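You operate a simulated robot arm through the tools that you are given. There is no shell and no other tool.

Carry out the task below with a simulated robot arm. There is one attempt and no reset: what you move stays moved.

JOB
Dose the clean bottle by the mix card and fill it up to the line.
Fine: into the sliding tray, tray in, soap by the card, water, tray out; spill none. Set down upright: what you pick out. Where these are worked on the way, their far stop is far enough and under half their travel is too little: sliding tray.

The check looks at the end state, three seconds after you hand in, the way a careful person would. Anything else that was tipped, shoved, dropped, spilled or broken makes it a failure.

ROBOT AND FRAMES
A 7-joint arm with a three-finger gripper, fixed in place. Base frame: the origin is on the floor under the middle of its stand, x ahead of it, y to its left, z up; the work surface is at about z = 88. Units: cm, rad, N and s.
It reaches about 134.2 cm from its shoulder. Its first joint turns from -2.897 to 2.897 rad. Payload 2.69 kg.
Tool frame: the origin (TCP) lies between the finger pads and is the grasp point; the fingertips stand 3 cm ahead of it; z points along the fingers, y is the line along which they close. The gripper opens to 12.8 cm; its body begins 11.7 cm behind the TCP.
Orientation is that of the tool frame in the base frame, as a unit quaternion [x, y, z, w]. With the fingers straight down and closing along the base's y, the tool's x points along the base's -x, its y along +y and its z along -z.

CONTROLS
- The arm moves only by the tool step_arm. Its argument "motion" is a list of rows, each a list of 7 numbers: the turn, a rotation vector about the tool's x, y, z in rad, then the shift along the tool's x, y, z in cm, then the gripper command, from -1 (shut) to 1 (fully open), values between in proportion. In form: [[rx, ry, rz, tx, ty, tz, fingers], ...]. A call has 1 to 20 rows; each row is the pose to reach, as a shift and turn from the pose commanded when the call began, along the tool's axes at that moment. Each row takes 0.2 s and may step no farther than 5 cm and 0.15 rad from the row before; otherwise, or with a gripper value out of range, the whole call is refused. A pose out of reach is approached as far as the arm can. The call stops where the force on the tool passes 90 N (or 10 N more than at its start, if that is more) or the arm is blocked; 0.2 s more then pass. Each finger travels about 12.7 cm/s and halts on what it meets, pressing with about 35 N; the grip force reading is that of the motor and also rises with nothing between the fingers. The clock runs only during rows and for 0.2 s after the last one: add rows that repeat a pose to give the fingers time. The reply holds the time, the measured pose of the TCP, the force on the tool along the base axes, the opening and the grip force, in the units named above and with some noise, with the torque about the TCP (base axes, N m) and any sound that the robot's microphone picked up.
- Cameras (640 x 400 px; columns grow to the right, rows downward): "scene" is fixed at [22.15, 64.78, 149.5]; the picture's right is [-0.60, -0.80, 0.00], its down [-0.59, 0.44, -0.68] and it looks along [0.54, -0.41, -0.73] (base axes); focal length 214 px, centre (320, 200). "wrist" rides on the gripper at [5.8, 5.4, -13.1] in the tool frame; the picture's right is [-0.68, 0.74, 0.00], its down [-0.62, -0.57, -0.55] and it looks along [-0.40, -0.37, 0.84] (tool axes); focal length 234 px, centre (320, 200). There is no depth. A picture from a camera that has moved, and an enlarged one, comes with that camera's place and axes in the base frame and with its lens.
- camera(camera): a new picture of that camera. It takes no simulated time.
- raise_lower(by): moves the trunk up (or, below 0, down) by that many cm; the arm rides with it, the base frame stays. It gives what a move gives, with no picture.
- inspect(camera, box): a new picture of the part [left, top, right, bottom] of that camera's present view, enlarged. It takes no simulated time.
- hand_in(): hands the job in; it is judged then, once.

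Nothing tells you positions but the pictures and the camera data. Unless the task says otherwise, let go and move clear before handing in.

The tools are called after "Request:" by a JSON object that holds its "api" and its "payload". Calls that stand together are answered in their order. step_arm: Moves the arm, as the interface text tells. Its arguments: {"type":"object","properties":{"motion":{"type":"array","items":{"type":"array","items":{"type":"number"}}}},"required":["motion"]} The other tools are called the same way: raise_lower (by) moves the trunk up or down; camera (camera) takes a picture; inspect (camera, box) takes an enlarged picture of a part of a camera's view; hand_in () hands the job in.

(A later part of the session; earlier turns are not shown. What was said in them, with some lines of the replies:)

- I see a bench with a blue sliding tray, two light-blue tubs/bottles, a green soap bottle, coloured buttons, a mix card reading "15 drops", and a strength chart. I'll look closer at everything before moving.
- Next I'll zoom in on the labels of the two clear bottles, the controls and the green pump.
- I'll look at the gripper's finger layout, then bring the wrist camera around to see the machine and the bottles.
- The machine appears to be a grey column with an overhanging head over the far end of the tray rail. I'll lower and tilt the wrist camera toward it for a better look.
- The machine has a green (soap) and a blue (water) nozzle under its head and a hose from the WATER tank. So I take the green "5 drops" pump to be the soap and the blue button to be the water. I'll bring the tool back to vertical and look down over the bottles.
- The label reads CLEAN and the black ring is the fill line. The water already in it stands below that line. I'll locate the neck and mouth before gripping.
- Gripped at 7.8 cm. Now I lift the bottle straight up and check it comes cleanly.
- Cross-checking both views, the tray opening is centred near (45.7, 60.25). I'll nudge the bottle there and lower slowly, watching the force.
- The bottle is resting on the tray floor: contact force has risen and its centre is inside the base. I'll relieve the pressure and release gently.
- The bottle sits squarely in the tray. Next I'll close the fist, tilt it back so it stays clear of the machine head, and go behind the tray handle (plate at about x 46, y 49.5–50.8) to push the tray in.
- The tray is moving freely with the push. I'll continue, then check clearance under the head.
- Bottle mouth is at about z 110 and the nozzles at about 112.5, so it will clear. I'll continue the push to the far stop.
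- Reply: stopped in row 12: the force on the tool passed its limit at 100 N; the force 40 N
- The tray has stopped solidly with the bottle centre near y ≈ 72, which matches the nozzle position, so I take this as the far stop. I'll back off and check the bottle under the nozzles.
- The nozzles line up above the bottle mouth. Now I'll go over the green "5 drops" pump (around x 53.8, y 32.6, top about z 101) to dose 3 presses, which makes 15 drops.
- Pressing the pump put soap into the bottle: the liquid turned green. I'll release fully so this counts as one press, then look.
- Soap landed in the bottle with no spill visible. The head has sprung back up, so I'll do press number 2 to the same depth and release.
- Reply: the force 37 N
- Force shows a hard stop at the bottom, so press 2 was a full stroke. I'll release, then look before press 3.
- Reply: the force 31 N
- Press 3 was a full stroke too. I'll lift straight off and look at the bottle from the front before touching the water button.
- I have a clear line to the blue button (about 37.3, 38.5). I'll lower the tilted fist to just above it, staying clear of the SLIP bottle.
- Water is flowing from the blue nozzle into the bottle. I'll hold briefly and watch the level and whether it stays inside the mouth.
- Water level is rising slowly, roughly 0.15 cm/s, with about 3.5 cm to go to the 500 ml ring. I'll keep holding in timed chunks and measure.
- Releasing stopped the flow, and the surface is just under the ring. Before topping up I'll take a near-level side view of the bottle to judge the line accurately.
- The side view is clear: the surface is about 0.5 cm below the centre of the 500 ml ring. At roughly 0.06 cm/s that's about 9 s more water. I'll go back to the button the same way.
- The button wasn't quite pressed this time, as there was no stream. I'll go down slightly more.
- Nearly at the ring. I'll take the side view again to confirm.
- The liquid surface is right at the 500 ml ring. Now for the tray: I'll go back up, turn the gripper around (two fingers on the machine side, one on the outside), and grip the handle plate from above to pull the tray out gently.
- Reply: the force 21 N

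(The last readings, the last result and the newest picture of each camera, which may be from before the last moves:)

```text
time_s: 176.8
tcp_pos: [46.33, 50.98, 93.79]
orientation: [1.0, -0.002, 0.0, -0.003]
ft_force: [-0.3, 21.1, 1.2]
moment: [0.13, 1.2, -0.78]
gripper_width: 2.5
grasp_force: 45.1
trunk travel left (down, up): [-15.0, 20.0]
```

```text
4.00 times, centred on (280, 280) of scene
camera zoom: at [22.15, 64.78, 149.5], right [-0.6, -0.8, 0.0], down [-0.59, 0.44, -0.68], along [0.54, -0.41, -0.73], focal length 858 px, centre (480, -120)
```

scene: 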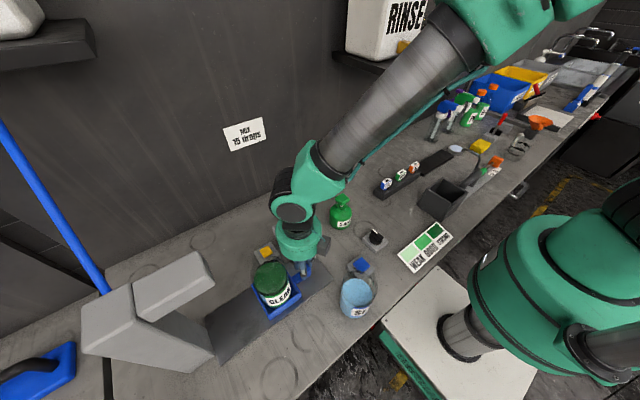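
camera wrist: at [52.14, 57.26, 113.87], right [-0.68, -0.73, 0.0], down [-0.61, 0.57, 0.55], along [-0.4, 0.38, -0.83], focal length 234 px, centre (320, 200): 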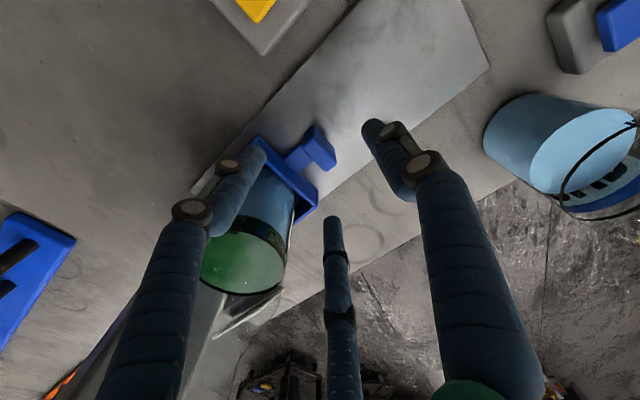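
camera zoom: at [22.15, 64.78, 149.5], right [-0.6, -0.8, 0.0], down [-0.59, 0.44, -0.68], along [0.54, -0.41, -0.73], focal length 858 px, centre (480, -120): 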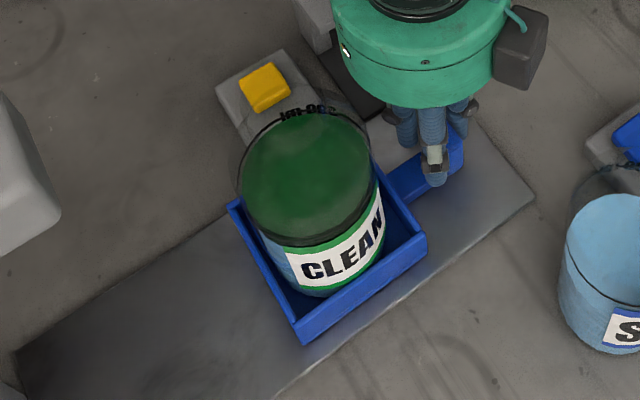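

The tray is at its out stop. I'll ease off, open the fingers and lift clear.

Request:
{"api": "step_arm", "payload": {"motion": [[0, 0, 0, 0, -0.2, 0, -0.7], [0, 0, 0, 0, -0.2, 0, -0.55], [0, 0, 0, 0, -0.2, 0, -0.4], [0, 0, 0, 0, -0.2, 0, -0.2], [0, 0, 0, 0, -0.2, 0, 0.0], [0, 0, 0, 0, -0.2, 0, 0.2], [0, 0, 0, 0, -0.2, 0, 0.25]]}}

Request:
{"api": "inspect", "payload": {"camera": "wrist", "box": [230, 80, 410, 240]}}

Request:
{"api": "inspect", "payload": {"camera": "scene", "box": [220, 230, 340, 330]}}

```text
time_s: 178.4
tcp_pos: [46.33, 50.99, 93.81]
orientation: [1.0, -0.002, -0.001, -0.001]
ft_force: [0.0, 1.0, 0.0]
moment: [0.01, -0.01, -0.01]
gripper_width: 8.01
grasp_force: 0.1
trunk travel left (down, up): [-15.0, 20.0]
```

```text
2.50 times, centred on (320, 160) of wrist
camera zoom: at [52.13, 45.6, 106.78], right [-0.68, -0.73, 0.0], down [-0.61, 0.57, 0.55], along [-0.4, 0.38, -0.83], focal length 585 px, centre (320, 300)
```

zoom: 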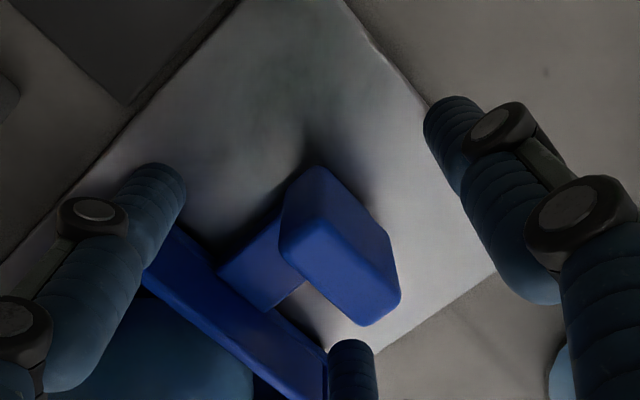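

```text
4.00 times, centred on (280, 280) of scene
camera zoom: at [22.15, 64.78, 149.5], right [-0.6, -0.8, 0.0], down [-0.59, 0.44, -0.68], along [0.54, -0.41, -0.73], focal length 858 px, centre (480, -120)
```

zoom: 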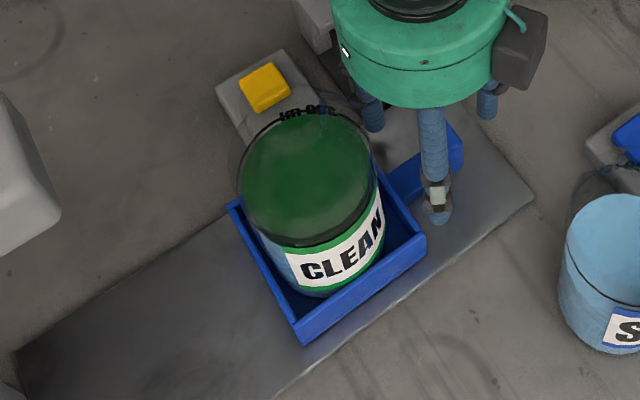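

Released; the tray is fully out with the bottle upright in it. Lifting straight up and clear.

Request:
{"api": "step_arm", "payload": {"motion": [[0, 0, 0, 0, 0, -1.5, 0.25], [0, 0, 0, 0, 0, -4, 0.25], [0, 0, 0, 0, 0, -8, 0.25], [0, 0, 0, 0, 0, -12, 0.25], [0, 0, 0, 0, 0, -16, 0.25], [0, 0, 0, 0, 0, -20, 0.25], [0, 0, 0, 0, 0, -24, 0.25], [0, 0, 0, 0, 0, -28, 0.25], [0, 0, 0, 0, 3, -30, 0.25], [0, 0, 0, 0, 7, -32, 0.25]]}}

Request:
{"api": "camera", "payload": {"camera": "scene"}}

Request:
{"api": "camera", "payload": {"camera": "wrist"}}

Request:
{"api": "inspect", "payload": {"camera": "scene", "box": [220, 220, 380, 340]}}

Request:
{"api": "inspect", "payload": {"camera": "scene", "box": [250, 255, 310, 320]}}

```text
time_s: 180.6
tcp_pos: [46.53, 44.2, 125.77]
orientation: [1.0, -0.002, 0.0, -0.002]
ft_force: [0.3, -0.2, -0.1]
moment: [-0.01, -0.01, 0.02]
gripper_width: 8.0
grasp_force: 0.0
trunk travel left (down, up): [-15.0, 20.0]
```

```text
taken
```

scene: 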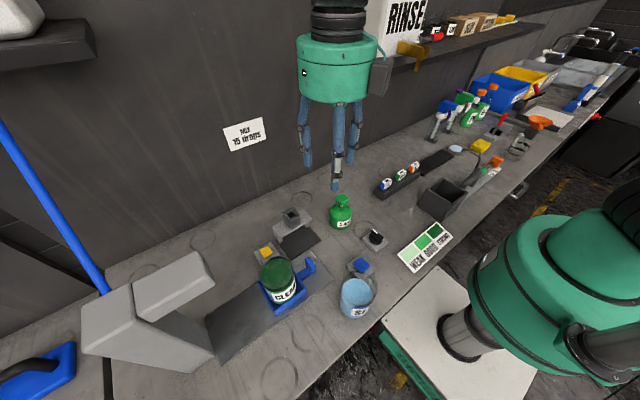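

```text
taken
camera wrist: at [52.32, 38.75, 138.73], right [-0.68, -0.73, 0.0], down [-0.61, 0.57, 0.55], along [-0.4, 0.38, -0.83], focal length 234 px, centre (320, 200)
```

wrist: 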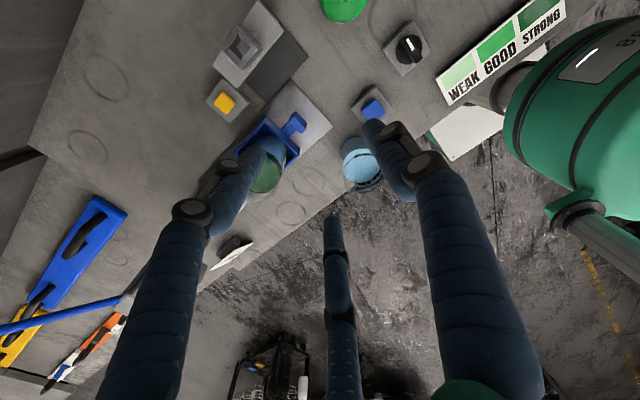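

```text
3.33 times, centred on (300, 280) of scene
camera zoom: at [22.15, 64.78, 149.5], right [-0.6, -0.8, 0.0], down [-0.59, 0.44, -0.68], along [0.54, -0.41, -0.73], focal length 715 px, centre (387, -67)
```

zoom: 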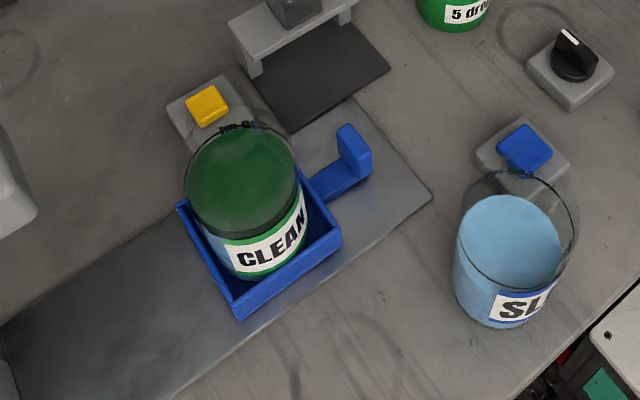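

```text
6.15 times, centred on (280, 288) of scene
camera zoom: at [22.15, 64.78, 149.5], right [-0.6, -0.8, 0.0], down [-0.59, 0.44, -0.68], along [0.54, -0.41, -0.73], focal length 1320 px, centre (566, -338)
```

zoom: 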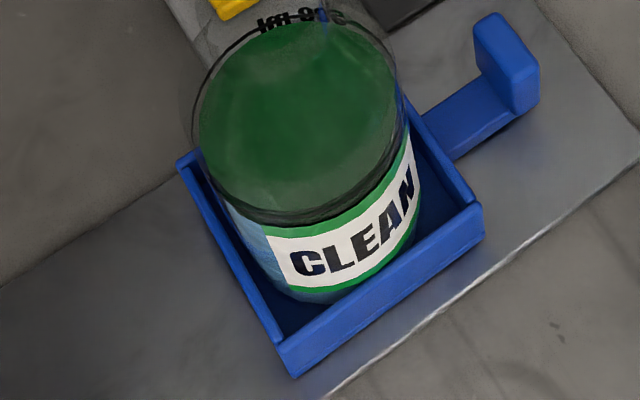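

The bottle is upright in the tray, the tray is fully out, and the arm is clear. One last look for any spill and that nothing else was disturbed.

Request:
{"api": "inspect", "payload": {"camera": "scene", "box": [130, 240, 310, 390]}}

Request:
{"api": "inspect", "payload": {"camera": "scene", "box": [300, 160, 480, 320]}}

Request:
{"api": "inspect", "payload": {"camera": "scene", "box": [258, 250, 300, 285]}}

Request:
{"api": "inspect", "payload": {"camera": "wrist", "box": [200, 60, 400, 220]}}

```text
2.67 times, centred on (220, 315) of scene
camera zoom: at [22.15, 64.78, 149.5], right [-0.6, -0.8, 0.0], down [-0.59, 0.44, -0.68], along [0.54, -0.41, -0.73], focal length 572 px, centre (587, -107)
```

zoom: 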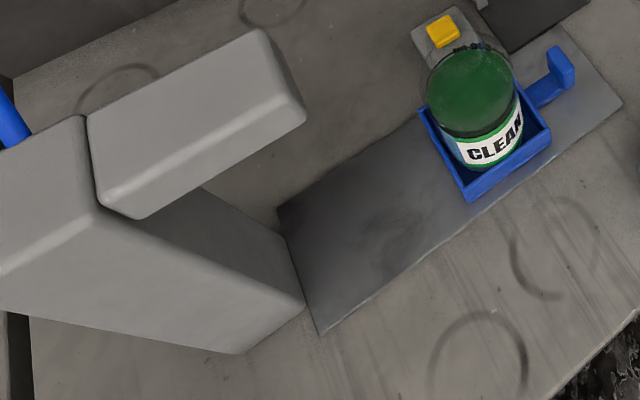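

```text
2.50 times, centred on (390, 240) of scene
camera zoom: at [22.15, 64.78, 149.5], right [-0.6, -0.8, 0.0], down [-0.59, 0.44, -0.68], along [0.54, -0.41, -0.73], focal length 536 px, centre (145, 100)
```

zoom: 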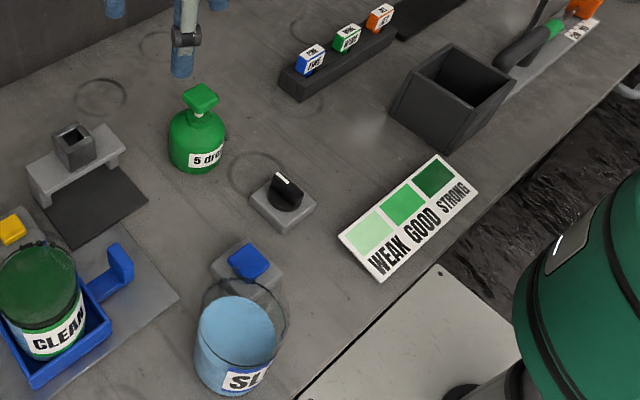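

```text
11.43 times, centred on (279, 268) of scene
camera zoom: at [22.15, 64.78, 149.5], right [-0.6, -0.8, 0.0], down [-0.59, 0.44, -0.68], along [0.54, -0.41, -0.73], focal length 2451 px, centre (789, -571)
```

zoom: 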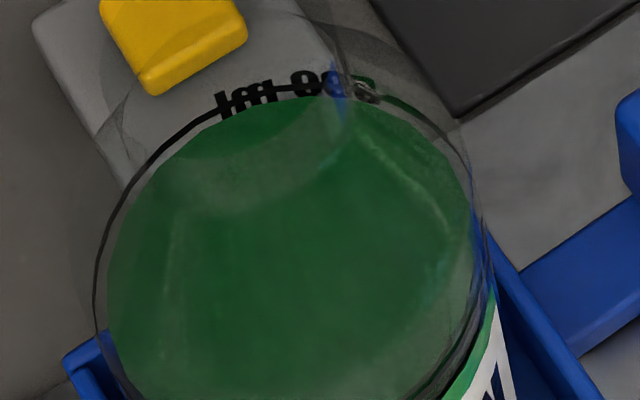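

```text
2.50 times, centred on (300, 140) of wrist
camera zoom: at [52.32, 38.75, 138.73], right [-0.68, -0.73, 0.0], down [-0.61, 0.57, 0.55], along [-0.4, 0.38, -0.83], focal length 585 px, centre (370, 350)
```

zoom: 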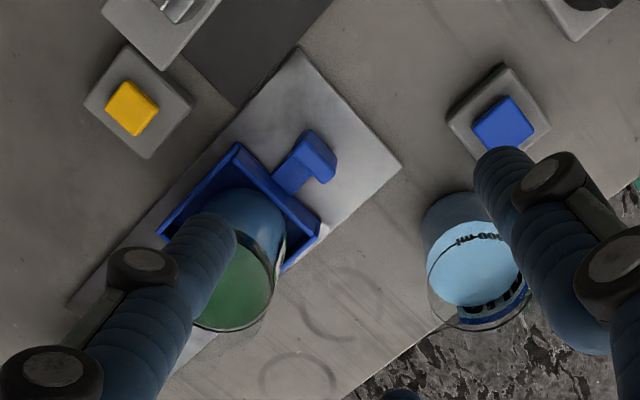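

I see no spills, nothing else has moved, the surface is at the 500 ml ring after three full 5-drop presses, and the tray is at its out stop with the bottle upright in it. Handing in.

Request:
{"api": "hand_in", "payload": {}}

```text
The job is handed in.
```

The CLEAN bottle is dosed and filled to the 500 ml ring. It stands upright in the sliding tray, which I pulled back out to its stop.

- **Soap:** I pressed the green "5 drops" pump three full times, for the 15 drops on the mix card. I judged the dose by counting presses, because the green layer in the bottle looked the same after each one.
- **Colour:** On top, the liquid looks nearer STRONG than GOOD on the colour card. I put this down to soap sitting unmixed on the surface and followed the mix card, but I couldn't confirm that.
- **Water:** I checked the level from the side before moving the tray. The surface sits at the ring line.
- **Tray:** It went in to its far stop and came out until it would go no further. Going in, it hit the stop with about 100 N before the arm cut out. Nothing looked damaged or shifted.
- **Surroundings:** The final pictures show no spill, and the other bottle, the dial and the buttons are where they were. The gripper is open and clear of everything.
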